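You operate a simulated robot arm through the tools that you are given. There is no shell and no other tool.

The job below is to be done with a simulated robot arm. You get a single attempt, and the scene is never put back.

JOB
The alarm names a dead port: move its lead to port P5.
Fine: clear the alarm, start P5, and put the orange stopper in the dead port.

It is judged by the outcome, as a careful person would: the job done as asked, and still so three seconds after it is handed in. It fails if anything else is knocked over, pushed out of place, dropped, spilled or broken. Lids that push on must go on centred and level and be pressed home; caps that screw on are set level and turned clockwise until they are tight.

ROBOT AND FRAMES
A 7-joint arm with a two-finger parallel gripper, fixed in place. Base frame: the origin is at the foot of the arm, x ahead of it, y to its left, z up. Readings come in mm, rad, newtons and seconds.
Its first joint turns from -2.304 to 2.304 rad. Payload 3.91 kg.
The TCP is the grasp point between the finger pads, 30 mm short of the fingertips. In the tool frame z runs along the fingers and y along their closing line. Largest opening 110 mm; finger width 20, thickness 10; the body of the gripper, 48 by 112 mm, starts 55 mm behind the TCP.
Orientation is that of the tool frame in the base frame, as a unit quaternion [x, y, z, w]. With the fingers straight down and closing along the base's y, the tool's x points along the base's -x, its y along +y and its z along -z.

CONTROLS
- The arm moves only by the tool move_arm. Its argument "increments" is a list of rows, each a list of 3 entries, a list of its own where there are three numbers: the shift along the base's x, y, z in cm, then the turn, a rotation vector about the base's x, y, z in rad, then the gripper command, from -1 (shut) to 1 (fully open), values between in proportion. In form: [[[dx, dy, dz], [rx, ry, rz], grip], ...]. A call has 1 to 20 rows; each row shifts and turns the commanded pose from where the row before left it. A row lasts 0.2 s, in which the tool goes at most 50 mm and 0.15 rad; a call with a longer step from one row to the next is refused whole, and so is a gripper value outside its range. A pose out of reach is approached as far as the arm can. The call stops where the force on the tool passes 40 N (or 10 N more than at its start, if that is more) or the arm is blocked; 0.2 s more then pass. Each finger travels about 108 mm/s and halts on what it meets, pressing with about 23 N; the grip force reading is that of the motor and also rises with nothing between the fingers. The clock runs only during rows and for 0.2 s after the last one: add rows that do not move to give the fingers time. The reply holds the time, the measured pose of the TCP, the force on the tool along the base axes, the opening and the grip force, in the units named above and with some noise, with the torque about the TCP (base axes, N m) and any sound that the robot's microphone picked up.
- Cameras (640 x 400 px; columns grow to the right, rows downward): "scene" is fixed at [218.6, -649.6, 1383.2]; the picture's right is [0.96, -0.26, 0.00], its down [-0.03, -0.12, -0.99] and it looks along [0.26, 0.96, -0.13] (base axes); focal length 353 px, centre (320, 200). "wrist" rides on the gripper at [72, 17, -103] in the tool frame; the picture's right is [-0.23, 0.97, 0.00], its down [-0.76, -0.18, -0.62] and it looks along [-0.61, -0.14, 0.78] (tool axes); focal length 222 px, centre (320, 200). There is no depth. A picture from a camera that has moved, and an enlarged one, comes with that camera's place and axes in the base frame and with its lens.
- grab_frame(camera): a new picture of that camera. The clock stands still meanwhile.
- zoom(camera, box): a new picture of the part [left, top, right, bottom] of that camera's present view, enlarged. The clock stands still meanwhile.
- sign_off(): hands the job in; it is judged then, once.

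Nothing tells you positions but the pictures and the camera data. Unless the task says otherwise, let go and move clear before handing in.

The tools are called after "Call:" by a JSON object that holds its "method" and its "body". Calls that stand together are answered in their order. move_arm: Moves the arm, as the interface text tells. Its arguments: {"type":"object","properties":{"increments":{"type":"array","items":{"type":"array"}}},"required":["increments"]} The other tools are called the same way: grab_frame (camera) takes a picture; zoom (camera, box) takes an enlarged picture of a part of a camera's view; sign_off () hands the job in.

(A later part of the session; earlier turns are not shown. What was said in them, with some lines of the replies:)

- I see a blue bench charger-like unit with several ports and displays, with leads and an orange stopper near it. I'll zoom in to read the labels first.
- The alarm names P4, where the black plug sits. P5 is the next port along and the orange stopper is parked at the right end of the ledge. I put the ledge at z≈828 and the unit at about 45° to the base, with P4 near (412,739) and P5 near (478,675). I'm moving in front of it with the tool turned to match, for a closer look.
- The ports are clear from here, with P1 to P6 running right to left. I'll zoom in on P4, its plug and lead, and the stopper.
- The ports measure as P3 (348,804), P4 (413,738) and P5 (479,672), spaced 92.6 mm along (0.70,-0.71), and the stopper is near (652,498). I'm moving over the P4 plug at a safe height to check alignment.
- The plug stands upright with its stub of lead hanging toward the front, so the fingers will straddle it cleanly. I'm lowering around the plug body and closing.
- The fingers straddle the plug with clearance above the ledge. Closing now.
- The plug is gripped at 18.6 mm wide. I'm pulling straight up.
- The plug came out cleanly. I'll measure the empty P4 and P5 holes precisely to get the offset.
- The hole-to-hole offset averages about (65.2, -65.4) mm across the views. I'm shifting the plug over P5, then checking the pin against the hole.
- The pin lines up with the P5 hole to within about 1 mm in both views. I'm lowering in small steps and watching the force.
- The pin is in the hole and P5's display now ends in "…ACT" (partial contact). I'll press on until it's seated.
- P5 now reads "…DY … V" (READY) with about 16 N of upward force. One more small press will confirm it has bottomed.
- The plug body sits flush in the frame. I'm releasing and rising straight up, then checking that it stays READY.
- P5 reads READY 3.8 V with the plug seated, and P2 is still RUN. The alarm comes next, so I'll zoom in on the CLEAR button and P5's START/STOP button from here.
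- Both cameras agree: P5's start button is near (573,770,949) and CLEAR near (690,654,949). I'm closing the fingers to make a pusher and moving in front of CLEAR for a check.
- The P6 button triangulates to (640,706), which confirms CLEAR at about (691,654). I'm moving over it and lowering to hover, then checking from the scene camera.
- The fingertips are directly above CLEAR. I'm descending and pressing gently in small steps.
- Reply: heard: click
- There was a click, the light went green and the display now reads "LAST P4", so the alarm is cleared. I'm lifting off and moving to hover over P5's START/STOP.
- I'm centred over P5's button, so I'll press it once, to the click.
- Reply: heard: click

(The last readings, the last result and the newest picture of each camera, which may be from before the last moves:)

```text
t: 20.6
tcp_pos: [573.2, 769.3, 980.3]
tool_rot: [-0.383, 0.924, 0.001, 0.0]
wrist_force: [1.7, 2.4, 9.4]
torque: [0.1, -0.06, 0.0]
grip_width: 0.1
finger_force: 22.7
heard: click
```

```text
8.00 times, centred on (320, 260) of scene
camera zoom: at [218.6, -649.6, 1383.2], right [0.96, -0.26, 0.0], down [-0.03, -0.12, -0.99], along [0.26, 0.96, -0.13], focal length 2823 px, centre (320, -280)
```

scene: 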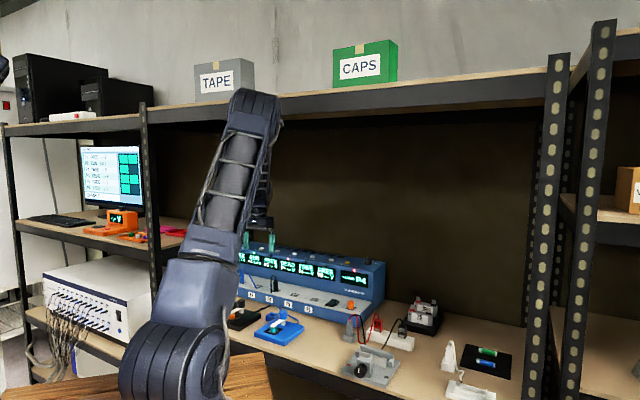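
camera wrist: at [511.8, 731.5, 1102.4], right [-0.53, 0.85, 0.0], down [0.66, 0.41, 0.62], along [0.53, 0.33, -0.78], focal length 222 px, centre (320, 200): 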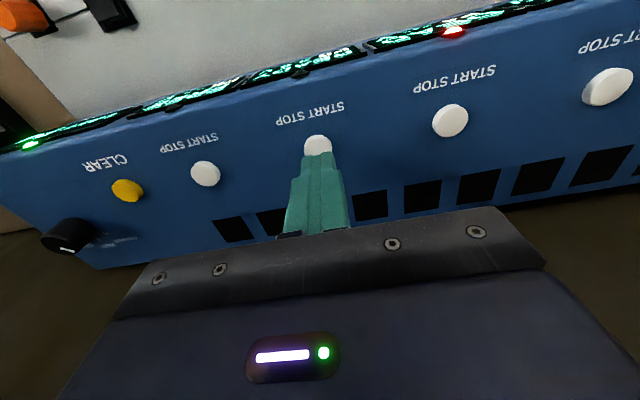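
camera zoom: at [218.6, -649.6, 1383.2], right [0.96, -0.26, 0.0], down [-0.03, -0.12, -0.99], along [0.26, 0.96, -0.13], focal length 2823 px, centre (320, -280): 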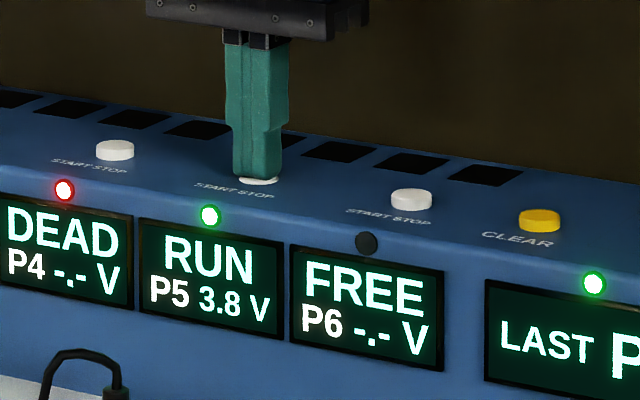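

P5 is now RUN. I'm lifting off and travelling over to the orange stopper at the far end of the ledge.

Call:
{"method": "move_arm", "body": {"increments": [[[0, 0, 2], [0, 0, 0], -1], [[0, 0, 4], [0, 0, 0], -1], [[1.313, -4.53, 0], [0, 0, 0], -1], [[1.313, -4.53, 0], [0, 0, 0], -1], [[1.313, -4.53, 0], [0, 0, 0], -0.1], [[1.313, -4.53, 0], [0, 0, 0], -0.1], [[1.313, -4.53, 0], [0, 0, 0], -0.1], [[1.313, -4.53, 0], [0, 0, 0], -0.1], [[0, 0, -4], [0, 0, 0], -0.1], [[0, 0, -4], [0, 0, 0], -0.1], [[0, 0, 0], [0, 0, 0], -0.1]]}}

Call:
{"method": "grab_frame", "body": {"camera": "wrist"}}

Call:
{"method": "zoom", "body": {"camera": "wrist", "box": [220, 60, 420, 185]}}

Call:
{"method": "zoom", "body": {"camera": "scene", "box": [300, 265, 380, 315]}}

```text
t: 23.0
tcp_pos: [652.3, 496.6, 958.7]
tool_rot: [-0.383, 0.924, -0.001, 0.001]
wrist_force: [-0.6, -0.2, 0.0]
torque: [0.01, -0.01, -0.05]
grip_width: 49.7
finger_force: 0.1
```

```text
taken
camera wrist: at [589.2, 458.0, 1062.0], right [-0.53, 0.85, 0.0], down [0.66, 0.41, 0.62], along [0.53, 0.33, -0.78], focal length 222 px, centre (320, 200)
```

wrist: 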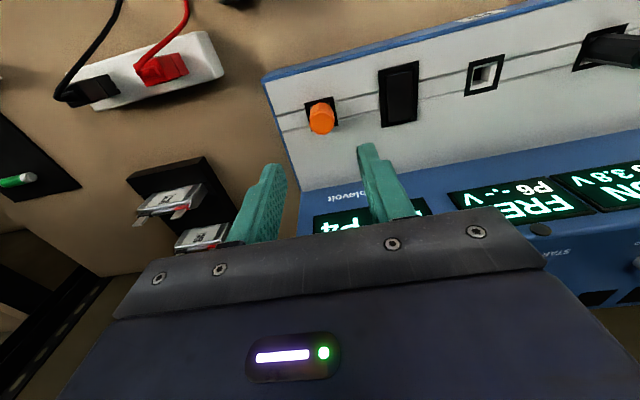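

```text
3.20 times, centred on (320, 122) of wrist
camera zoom: at [589.2, 458.0, 1062.0], right [-0.53, 0.85, 0.0], down [0.66, 0.41, 0.62], along [0.53, 0.33, -0.78], focal length 711 px, centre (320, 448)
```

zoom: 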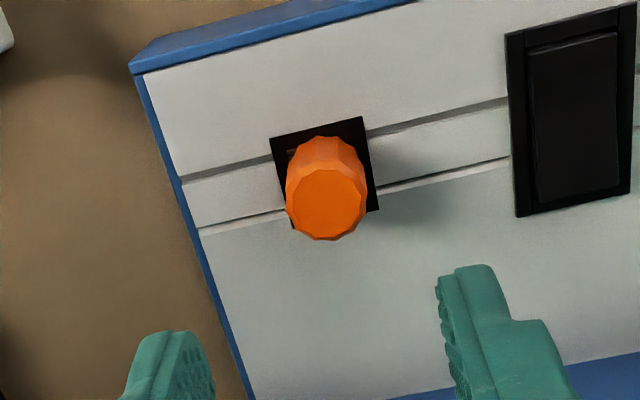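

```text
8.00 times, centred on (340, 290) of scene
camera zoom: at [218.6, -649.6, 1383.2], right [0.96, -0.26, 0.0], down [-0.03, -0.12, -0.99], along [0.26, 0.96, -0.13], focal length 2823 px, centre (160, -520)
```

zoom: 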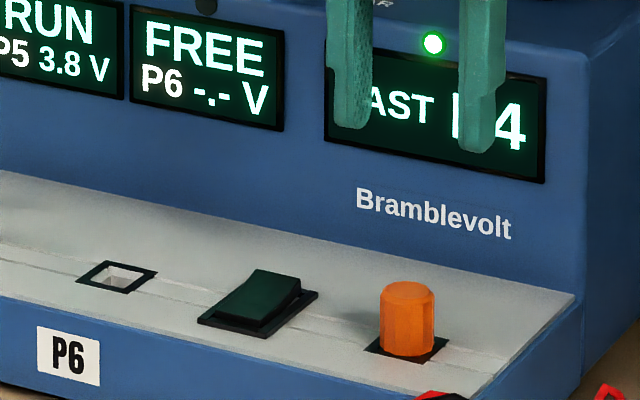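

The stopper is at about (650.6,498.8), roughly 23 mm across with its top near z=856. The rocker switch edge is about 59 mm away, which leaves room for the fingers. I'm centring and lowering around it.

Call:
{"method": "move_arm", "body": {"increments": [[[-0.16, 0.2, -3], [0, 0, 0], -0.1], [[0, 0, -3], [0, 0, 0], -0.1], [[0, 0, -2.5], [0, 0, 0], -0.1], [[0, 0, -1.15], [0, 0, 0], -0.1], [[0, 0, 0], [0, 0, 0], -0.1]]}}

Call:
{"method": "zoom", "body": {"camera": "scene", "box": [300, 265, 380, 315]}}

Call:
{"method": "grab_frame", "body": {"camera": "wrist"}}

```text
t: 24.2
tcp_pos: [650.4, 498.6, 861.9]
tool_rot: [-0.382, 0.924, 0.0, 0.001]
wrist_force: [-1.1, 0.5, 0.4]
torque: [0.01, 0.03, -0.03]
grip_width: 49.4
finger_force: 0.1
```

```text
8.00 times, centred on (340, 290) of scene
camera zoom: at [218.6, -649.6, 1383.2], right [0.96, -0.26, 0.0], down [-0.03, -0.12, -0.99], along [0.26, 0.96, -0.13], focal length 2823 px, centre (160, -520)
```

zoom: 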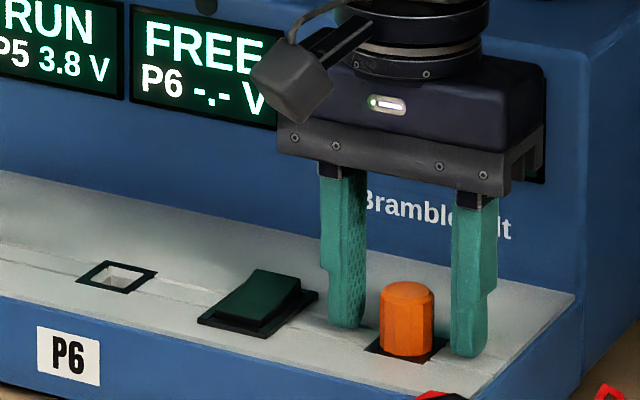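

```text
taken
camera wrist: at [588.0, 460.6, 965.8], right [-0.53, 0.85, 0.0], down [0.66, 0.41, 0.62], along [0.53, 0.33, -0.78], focal length 222 px, centre (320, 200)
```

wrist: 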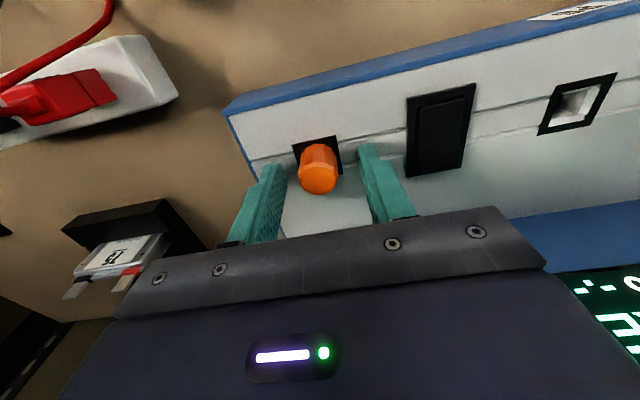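

The fingers straddle the stopper with clearance. I'm closing and pulling it straight out.

Call:
{"method": "move_arm", "body": {"increments": [[[0, 0, 0], [0, 0, 0], -1], [[0, 0, 0], [0, 0, 0], -1], [[0, 0, 0], [0, 0, 0], -1], [[0, 0, 0.5], [0, 0, 0], -1], [[0, 0, 0.5], [0, 0, 0], -1], [[0, 0, 0.8], [0, 0, 0], -1], [[0, 0, 1], [0, 0, 0], -1], [[0, 0, 1], [0, 0, 0], -1], [[0, 0, 1], [0, 0, 0], -1], [[0, 0, 1.2], [0, 0, 0], -1], [[0, 0, 0], [0, 0, 0], -1]]}}

Call:
{"method": "zoom", "body": {"camera": "scene", "box": [300, 265, 380, 315]}}

Call:
{"method": "zoom", "body": {"camera": "wrist", "box": [220, 60, 420, 185]}}

```text
t: 26.6
tcp_pos: [650.4, 498.5, 921.3]
tool_rot: [-0.382, 0.924, 0.0, 0.001]
wrist_force: [0.0, -0.1, -0.1]
torque: [-0.01, -0.03, 0.01]
grip_width: 22.0
finger_force: 23.4
```

```text
8.00 times, centred on (340, 290) of scene
camera zoom: at [218.6, -649.6, 1383.2], right [0.96, -0.26, 0.0], down [-0.03, -0.12, -0.99], along [0.26, 0.96, -0.13], focal length 2823 px, centre (160, -520)
```

zoom: 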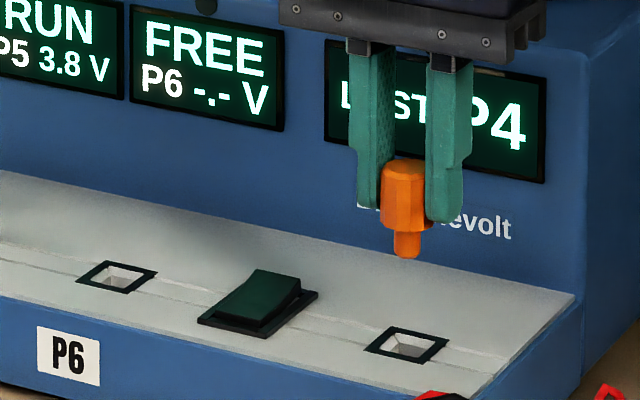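

```text
3.20 times, centred on (320, 122) of wrist
camera zoom: at [588.0, 459.6, 1026.1], right [-0.53, 0.85, 0.0], down [0.66, 0.41, 0.62], along [0.53, 0.33, -0.78], focal length 711 px, centre (320, 448)
```

zoom: 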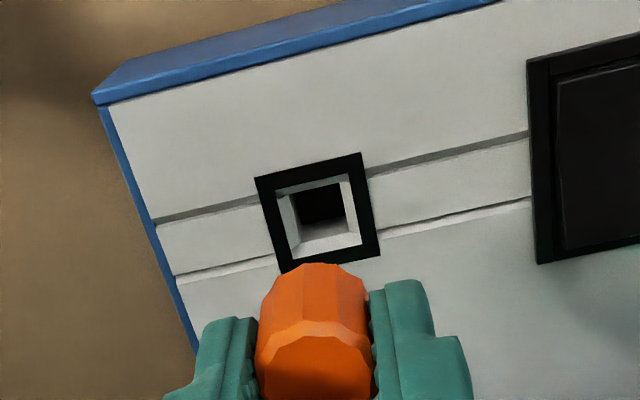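

The stopper is out, held upright with its pin below. I'm raising it above the P5 lead and carrying it over to P4.

Call:
{"method": "move_arm", "body": {"increments": [[[0, 0, 4], [0, 0, 0], -1], [[0, 0, 4], [0, 0, 0], -1], [[-2.9675, 2.989, 0], [0, 0, 0], -1], [[-2.9675, 2.989, 0], [0, 0, 0], -1], [[-2.9675, 2.989, 0], [0, 0, 0], -1], [[-2.9675, 2.989, 0], [0, 0, 0], -1], [[-2.9675, 2.989, 0], [0, 0, 0], -1], [[-2.9675, 2.989, 0], [0, 0, 0], -1], [[-2.9675, 2.989, 0], [0, 0, 0], -1], [[-2.9675, 2.989, 0], [0, 0, 0], -1], [[0, 0, 0], [0, 0, 0], -1]]}}

Call:
{"method": "zoom", "body": {"camera": "scene", "box": [240, 255, 320, 305]}}

Call:
{"method": "grab_frame", "body": {"camera": "wrist"}}

Call:
{"method": "zoom", "body": {"camera": "wrist", "box": [220, 60, 420, 185]}}

```text
t: 29.0
tcp_pos: [412.8, 736.7, 1002.4]
tool_rot: [-0.383, 0.924, 0.0, 0.0]
wrist_force: [0.7, 0.0, 0.2]
torque: [0.03, -0.03, 0.02]
grip_width: 22.0
finger_force: 23.2
```

```text
8.00 times, centred on (280, 280) of scene
camera zoom: at [218.6, -649.6, 1383.2], right [0.96, -0.26, 0.0], down [-0.03, -0.12, -0.99], along [0.26, 0.96, -0.13], focal length 2823 px, centre (640, -440)
```

zoom: 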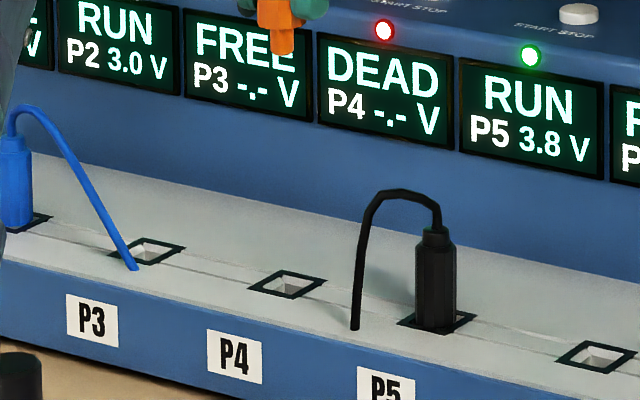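

```text
taken
camera wrist: at [349.3, 697.7, 1106.8], right [-0.53, 0.85, 0.0], down [0.66, 0.41, 0.62], along [0.53, 0.33, -0.78], focal length 222 px, centre (320, 200)
```

wrist: 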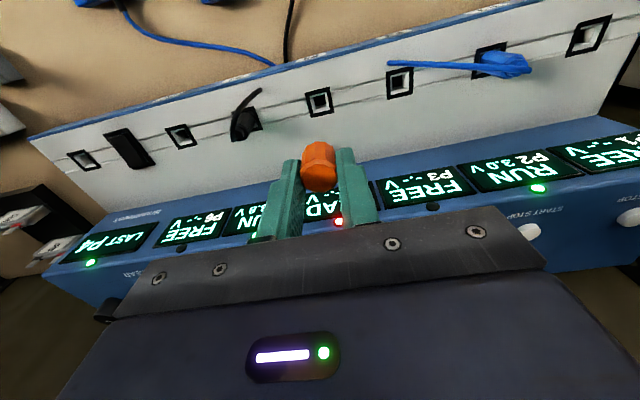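

```text
3.20 times, centred on (320, 122) of wrist
camera zoom: at [349.3, 697.7, 1106.8], right [-0.53, 0.85, 0.0], down [0.66, 0.41, 0.62], along [0.53, 0.33, -0.78], focal length 711 px, centre (320, 448)
```

zoom: 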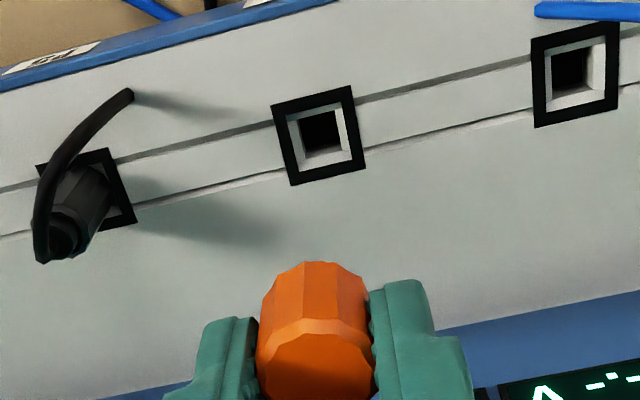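

The stopper is over P4, off by less than about 1 mm. I'm lowering partway with a small trim, then checking the pin against the hole.

Call:
{"method": "move_arm", "body": {"increments": [[[0.02, 0.08, -4], [0, 0, 0], -1], [[0, 0, -4], [0, 0, 0], -1], [[0, 0, -1.5], [0, 0, 0], -1], [[0, 0, 0], [0, 0, 0], -1]]}}

Call:
{"method": "zoom", "body": {"camera": "scene", "box": [240, 255, 320, 305]}}

Call:
{"method": "zoom", "body": {"camera": "wrist", "box": [240, 60, 400, 160]}}

```text
t: 30.0
tcp_pos: [413.8, 738.4, 906.8]
tool_rot: [-0.384, 0.923, -0.001, 0.0]
wrist_force: [1.1, -0.1, 0.2]
torque: [0.01, -0.02, 0.02]
grip_width: 22.2
finger_force: 22.9
```

```text
8.00 times, centred on (280, 280) of scene
camera zoom: at [218.6, -649.6, 1383.2], right [0.96, -0.26, 0.0], down [-0.03, -0.12, -0.99], along [0.26, 0.96, -0.13], focal length 2823 px, centre (640, -440)
```

zoom: 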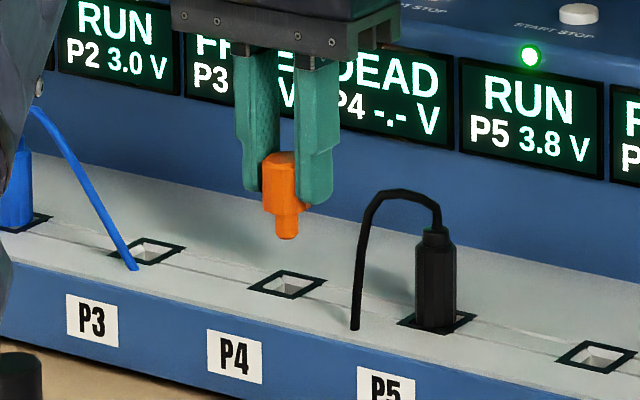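

```text
4.00 times, centred on (320, 110) of wrist
camera zoom: at [350.4, 699.4, 1009.9], right [-0.53, 0.85, 0.0], down [0.66, 0.41, 0.62], along [0.53, 0.33, -0.78], focal length 888 px, centre (320, 560)
```

zoom: 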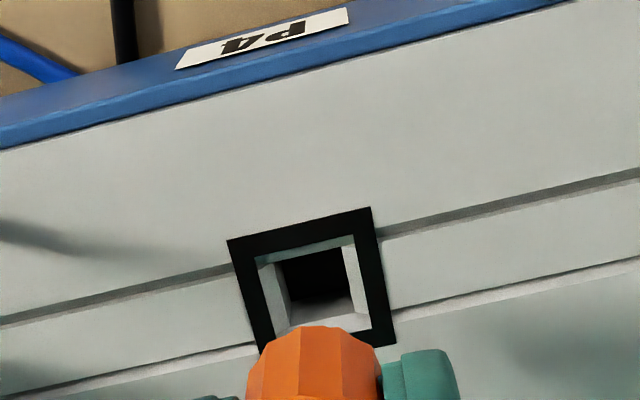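

The pin is centred over P4 in the scene view, with about 23 mm left to the ledge. I'm lowering with a tiny trim in small steps.

Call:
{"method": "move_arm", "body": {"increments": [[[-0.04, -0.05, -1.0], [0, 0, 0], -1], [[0, 0, -0.8], [0, 0, 0], -1], [[0, 0, -0.5], [0, 0, 0], -1], [[0, 0, -0.4], [0, 0, 0], -1], [[0, 0, 0], [0, 0, 0], -1]]}}

Call:
{"method": "zoom", "body": {"camera": "scene", "box": [240, 255, 320, 305]}}

Call:
{"method": "zoom", "body": {"camera": "wrist", "box": [240, 60, 400, 160]}}

```text
t: 31.2
tcp_pos: [413.2, 737.9, 879.8]
tool_rot: [-0.383, 0.924, 0.0, 0.0]
wrist_force: [-0.2, 0.3, -0.1]
torque: [-0.01, -0.02, 0.0]
grip_width: 22.1
finger_force: 23.2
```

```text
8.00 times, centred on (280, 280) of scene
camera zoom: at [218.6, -649.6, 1383.2], right [0.96, -0.26, 0.0], down [-0.03, -0.12, -0.99], along [0.26, 0.96, -0.13], focal length 2823 px, centre (640, -440)
```

zoom: 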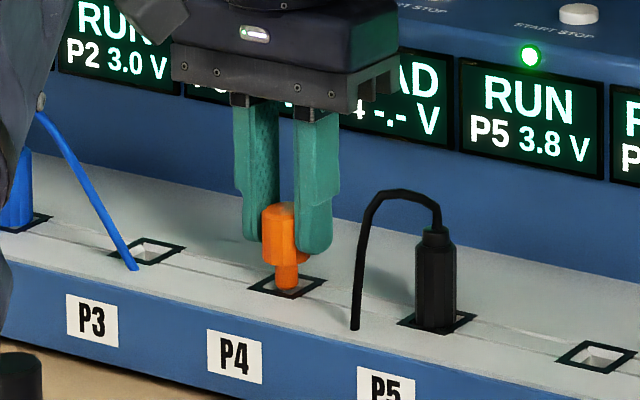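

```text
4.00 times, centred on (320, 110) of wrist
camera zoom: at [349.9, 699.3, 983.5], right [-0.53, 0.85, 0.0], down [0.66, 0.41, 0.62], along [0.53, 0.33, -0.78], focal length 888 px, centre (320, 560)
```

zoom: 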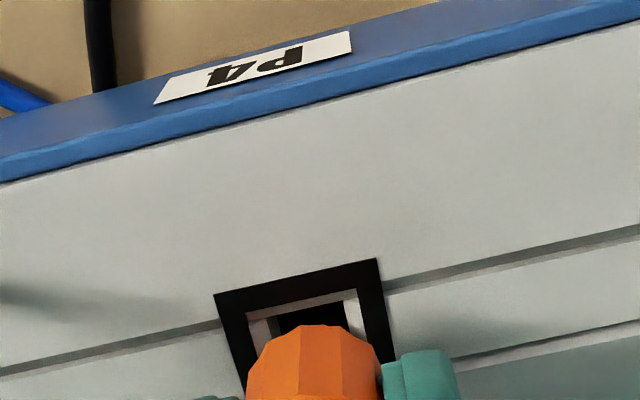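

The pin is entering P4 with no side load. I'm continuing down until it's pressed home.

Call:
{"method": "move_arm", "body": {"increments": [[[0, 0, -0.5], [0, 0, 0], -1], [[0, 0, -0.4], [0, 0, 0], -1], [[0, 0, -0.3], [0, 0, 0], -1], [[0, 0, -0.2], [0, 0, 0], -1], [[0, 0, -0.2], [0, 0, 0], -1], [[0, 0, 0], [0, 0, 0], -1]]}}

Call:
{"method": "zoom", "body": {"camera": "scene", "box": [240, 255, 320, 305]}}

Call:
{"method": "zoom", "body": {"camera": "scene", "box": [260, 275, 292, 295]}}

```text
t: 32.6
tcp_pos: [412.6, 739.6, 864.6]
tool_rot: [-0.383, 0.924, 0.0, 0.0]
wrist_force: [-1.8, -0.8, 7.5]
torque: [-0.07, 0.01, -0.03]
grip_width: 22.2
finger_force: 22.9
```

```text
8.00 times, centred on (280, 280) of scene
camera zoom: at [218.6, -649.6, 1383.2], right [0.96, -0.26, 0.0], down [-0.03, -0.12, -0.99], along [0.26, 0.96, -0.13], focal length 2823 px, centre (640, -440)
```

zoom: 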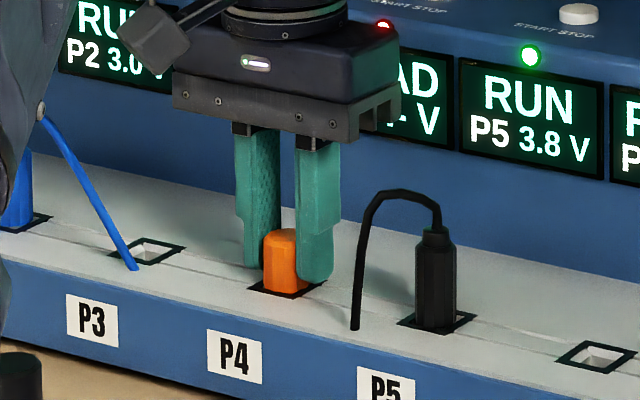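

```text
16.00 times, centred on (276, 285) of scene
camera zoom: at [218.6, -649.6, 1383.2], right [0.96, -0.26, 0.0], down [-0.03, -0.12, -0.99], along [0.26, 0.96, -0.13], focal length 5647 px, centre (1024, -1160)
```

zoom: 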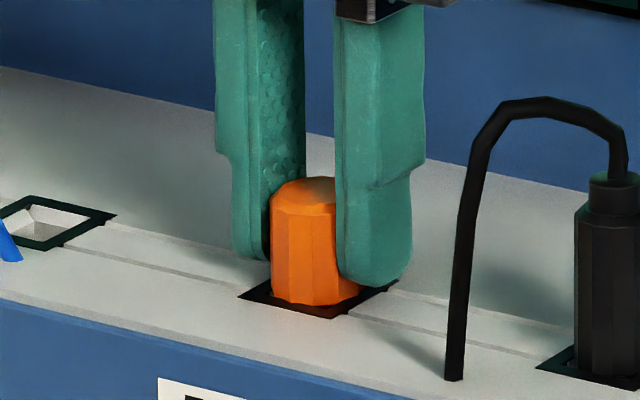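

The stopper body looks seated on the frame. I'm releasing, rising, closing the fingers, and then I'll press the top to make sure it's fully home.

Call:
{"method": "move_arm", "body": {"increments": [[[0, 0, -0.15], [0, 0, 0], -1], [[0, 0, 0], [0, 0, 0], -0.1], [[0, 0, 0], [0, 0, 0], -0.1], [[0, 0, 1], [0, 0, 0], -0.1], [[0, 0, 3], [0, 0, 0], -0.1], [[0, 0, 1.5], [0, 0, 0], -0.1], [[0, 0, 0], [0, 0, 0], -1], [[0, 0, 0], [0, 0, 0], -1], [[0, 0, 0], [0, 0, 0], -1]]}}

Call:
{"method": "zoom", "body": {"camera": "scene", "box": [260, 275, 292, 295]}}

Call:
{"method": "zoom", "body": {"camera": "wrist", "box": [240, 60, 400, 160]}}

```text
t: 34.6
tcp_pos: [413.8, 737.2, 917.7]
tool_rot: [-0.382, 0.924, 0.0, 0.001]
wrist_force: [0.3, -0.4, 0.4]
torque: [-0.02, -0.02, 0.03]
grip_width: 0.1
finger_force: 23.0
```

```text
16.00 times, centred on (276, 285) of scene
camera zoom: at [218.6, -649.6, 1383.2], right [0.96, -0.26, 0.0], down [-0.03, -0.12, -0.99], along [0.26, 0.96, -0.13], focal length 5647 px, centre (1024, -1160)
```

zoom: 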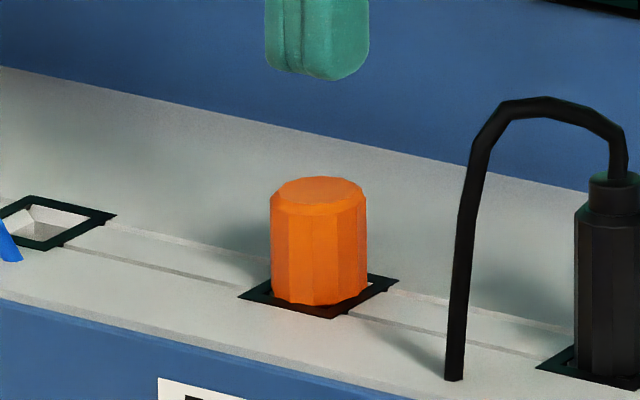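

```text
4.00 times, centred on (320, 110) of wrist
camera zoom: at [350.0, 699.3, 1020.7], right [-0.53, 0.85, 0.0], down [0.66, 0.41, 0.62], along [0.53, 0.33, -0.78], focal length 888 px, centre (320, 560)
```

zoom: 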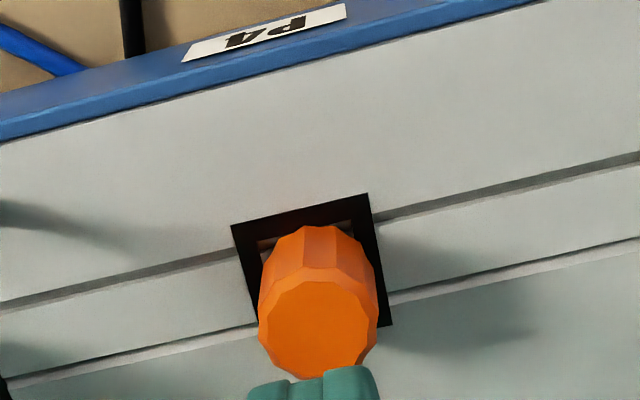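

The stopper stands level in P4. I'm pressing its top gently with the closed fingertips to be sure.

Call:
{"method": "move_arm", "body": {"increments": [[[0, 0.03, -2.0], [0, 0, 0], -1], [[0, 0, -0.7], [0, 0, 0], -1], [[0, 0, -0.3], [0, 0, 0], -1], [[0, 0, -0.2], [0, 0, 0], -1], [[0, 0, -0.2], [0, 0, 0], -1], [[0, 0, 0], [0, 0, 0], -1]]}}

Call:
{"method": "zoom", "body": {"camera": "scene", "box": [260, 275, 292, 295]}}

```text
t: 36.0
tcp_pos: [413.5, 737.4, 885.7]
tool_rot: [-0.383, 0.924, 0.001, 0.002]
wrist_force: [-2.8, -2.4, 26.6]
torque: [-0.15, 0.1, -0.01]
grip_width: 0.0
finger_force: 22.9
```

```text
16.00 times, centred on (276, 285) of scene
camera zoom: at [218.6, -649.6, 1383.2], right [0.96, -0.26, 0.0], down [-0.03, -0.12, -0.99], along [0.26, 0.96, -0.13], focal length 5647 px, centre (1024, -1160)
```

zoom: 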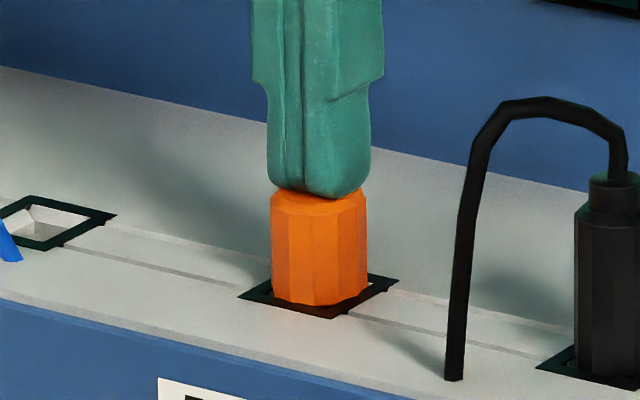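

At 27 N it didn't move, so it is home. I'm retreating up and clear, then doing a final check of everything.

Call:
{"method": "move_arm", "body": {"increments": [[[0, 0, 1], [0, 0, 0], -1], [[0, 0, 4], [0, 0, 0], -1], [[0, 0, 5], [0, 0, 0], -1], [[0, 0, 5], [0, 0, 0], -1], [[0, 0, 5], [0, 0, 0], -1], [[-1, -3, 3], [0, 0, 0], -0.5], [[-1, -4, 2], [0, 0, 0], -0.5], [[-1, -4, 2], [0, 0, 0], -0.5], [[0, 0, 0], [0, 0, 0], -0.5], [[0, 0, 0], [0, 0, 0], -0.5]]}}

Call:
{"method": "zoom", "body": {"camera": "scene", "box": [215, 235, 385, 341]}}

Call:
{"method": "zoom", "body": {"camera": "scene", "box": [250, 255, 330, 305]}}

Call:
{"method": "grab_frame", "body": {"camera": "wrist"}}

Call:
{"method": "grab_frame", "body": {"camera": "scene"}}

```text
t: 38.4
tcp_pos: [377.2, 628.5, 1079.7]
tool_rot: [-0.386, 0.921, -0.035, -0.041]
wrist_force: [-1.7, 1.8, -2.6]
torque: [-0.14, -0.05, 0.02]
grip_width: 27.6
finger_force: 0.0
stopped in row 10: the arm was blocked; the commanded pose is now the measured one
```

```text
3.76 times, centred on (300, 288) of scene
camera zoom: at [218.6, -649.6, 1383.2], right [0.96, -0.26, 0.0], down [-0.03, -0.12, -0.99], along [0.26, 0.96, -0.13], focal length 1329 px, centre (395, -131)
```

zoom: 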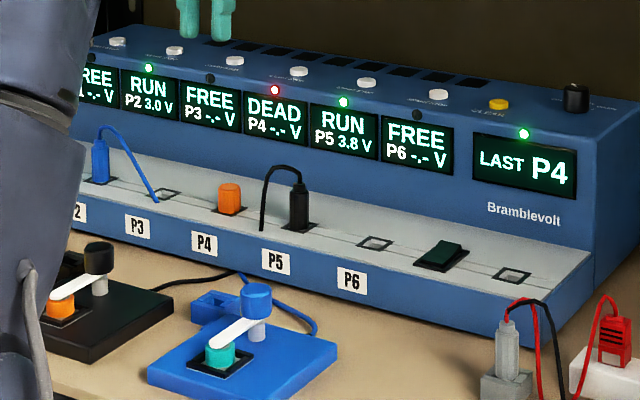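

```text
8.00 times, centred on (290, 280) of scene
camera zoom: at [218.6, -649.6, 1383.2], right [0.96, -0.26, 0.0], down [-0.03, -0.12, -0.99], along [0.26, 0.96, -0.13], focal length 2823 px, centre (560, -440)
```

zoom: 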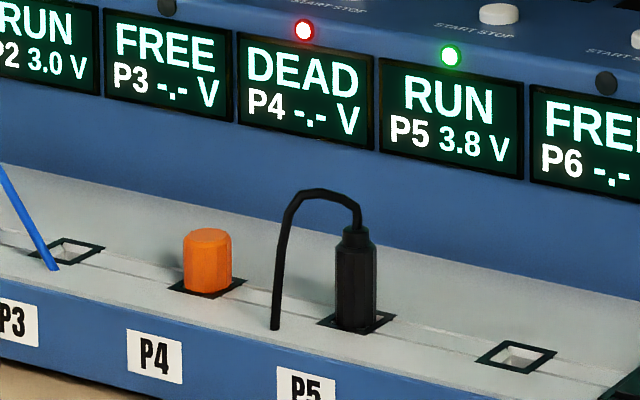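

```text
taken
camera wrist: at [319.8, 599.6, 1190.1], right [-0.54, 0.84, -0.06], down [0.69, 0.48, 0.55], along [0.49, 0.26, -0.84], focal length 222 px, centre (320, 200)
```

wrist: 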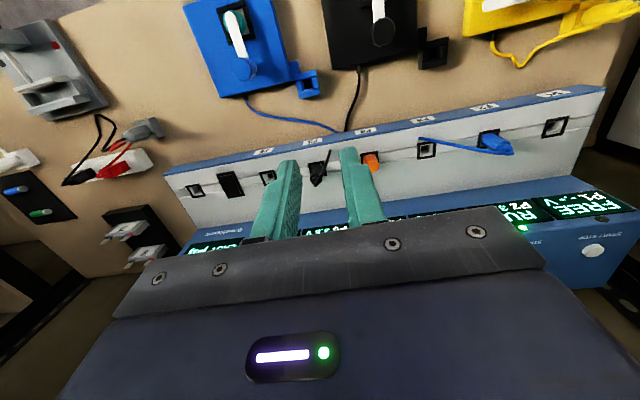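

```text
taken
```

scene: 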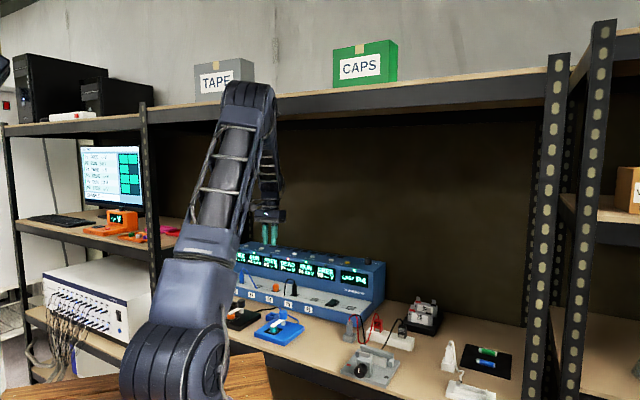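

The job reads complete: P5 RUN, alarm cleared (LAST P4), stopper in P4, P2 untouched. The arm's elbow met something overhead during the retreat, so I'm backing it off the way it came and checking that nothing moved.

Call:
{"method": "move_arm", "body": {"increments": [[[0.5, 1.5, -1.5], [0, 0, 0], -0.5], [[0.5, 2, -1.5], [0, 0, 0], -0.5], [[0, 0, 0], [0, 0, 0], -0.5], [[0, 0, 0], [0, 0, 0], -0.5], [[0, 0, 0], [0, 0, 0], -0.5]]}}

Call:
{"method": "zoom", "body": {"camera": "scene", "box": [180, 20, 420, 170]}}

Call:
{"method": "zoom", "body": {"camera": "scene", "box": [215, 235, 385, 341]}}

Call:
{"method": "grab_frame", "body": {"camera": "scene"}}

```text
t: 39.6
tcp_pos: [387.6, 661.7, 1052.8]
tool_rot: [-0.387, 0.921, -0.034, -0.04]
wrist_force: [0.2, -0.3, -0.8]
torque: [0.01, -0.02, 0.01]
grip_width: 27.5
finger_force: 0.0
```

```text
2.67 times, centred on (300, 95) of scene
camera zoom: at [218.6, -649.6, 1383.2], right [0.96, -0.26, 0.0], down [-0.03, -0.12, -0.99], along [0.26, 0.96, -0.13], focal length 941 px, centre (373, 480)
```

zoom: 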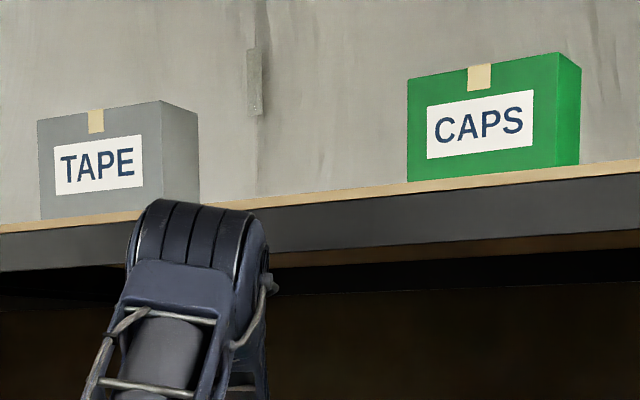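

```text
3.76 times, centred on (300, 288) of scene
camera zoom: at [218.6, -649.6, 1383.2], right [0.96, -0.26, 0.0], down [-0.03, -0.12, -0.99], along [0.26, 0.96, -0.13], focal length 1329 px, centre (395, -131)
```

zoom: 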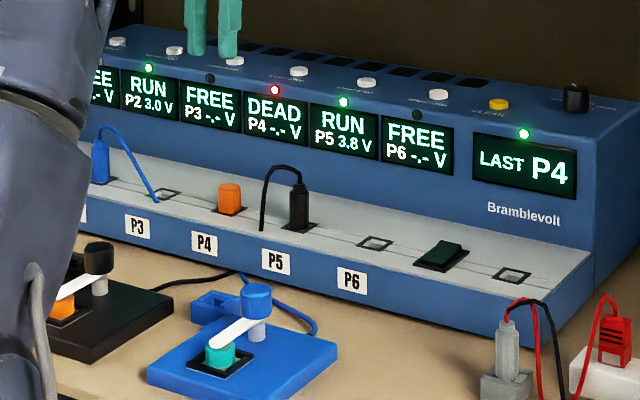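

```text
taken
```

scene: 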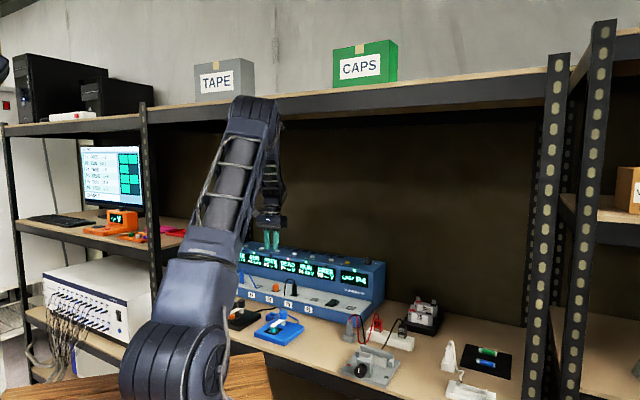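

The arm is free and clear, and the boxes on the shelf are where they were. P4 holds the orange stopper, the black lead is in P5 and running at 3.8 V, the alarm is cleared and P2 is still running. Handing in.

Call:
{"method": "sign_off", "body": {}}

```text
The job is handed in.
```

The job is done and handed in. I don't have the verdict yet.

- **Lead:** The alarm named P4, so I moved its black plug to P5 and pressed it in. P5 then read READY 3.8 V.
- **Alarm:** I pressed CLEAR once. The light turned green and the display now reads "LAST P4".
- **P5:** I pressed its START/STOP button once, and it reads RUN 3.8 V.
- **Stopper:** The orange stopper is in P4, standing level. Pressing its top with about 27 N didn't move it.

While backing away at the end, the arm was blocked, probably by its elbow meeting the shelf above. I backed it off. The TAPE and CAPS boxes look unmoved, and P2 is still running at 3.0 V.
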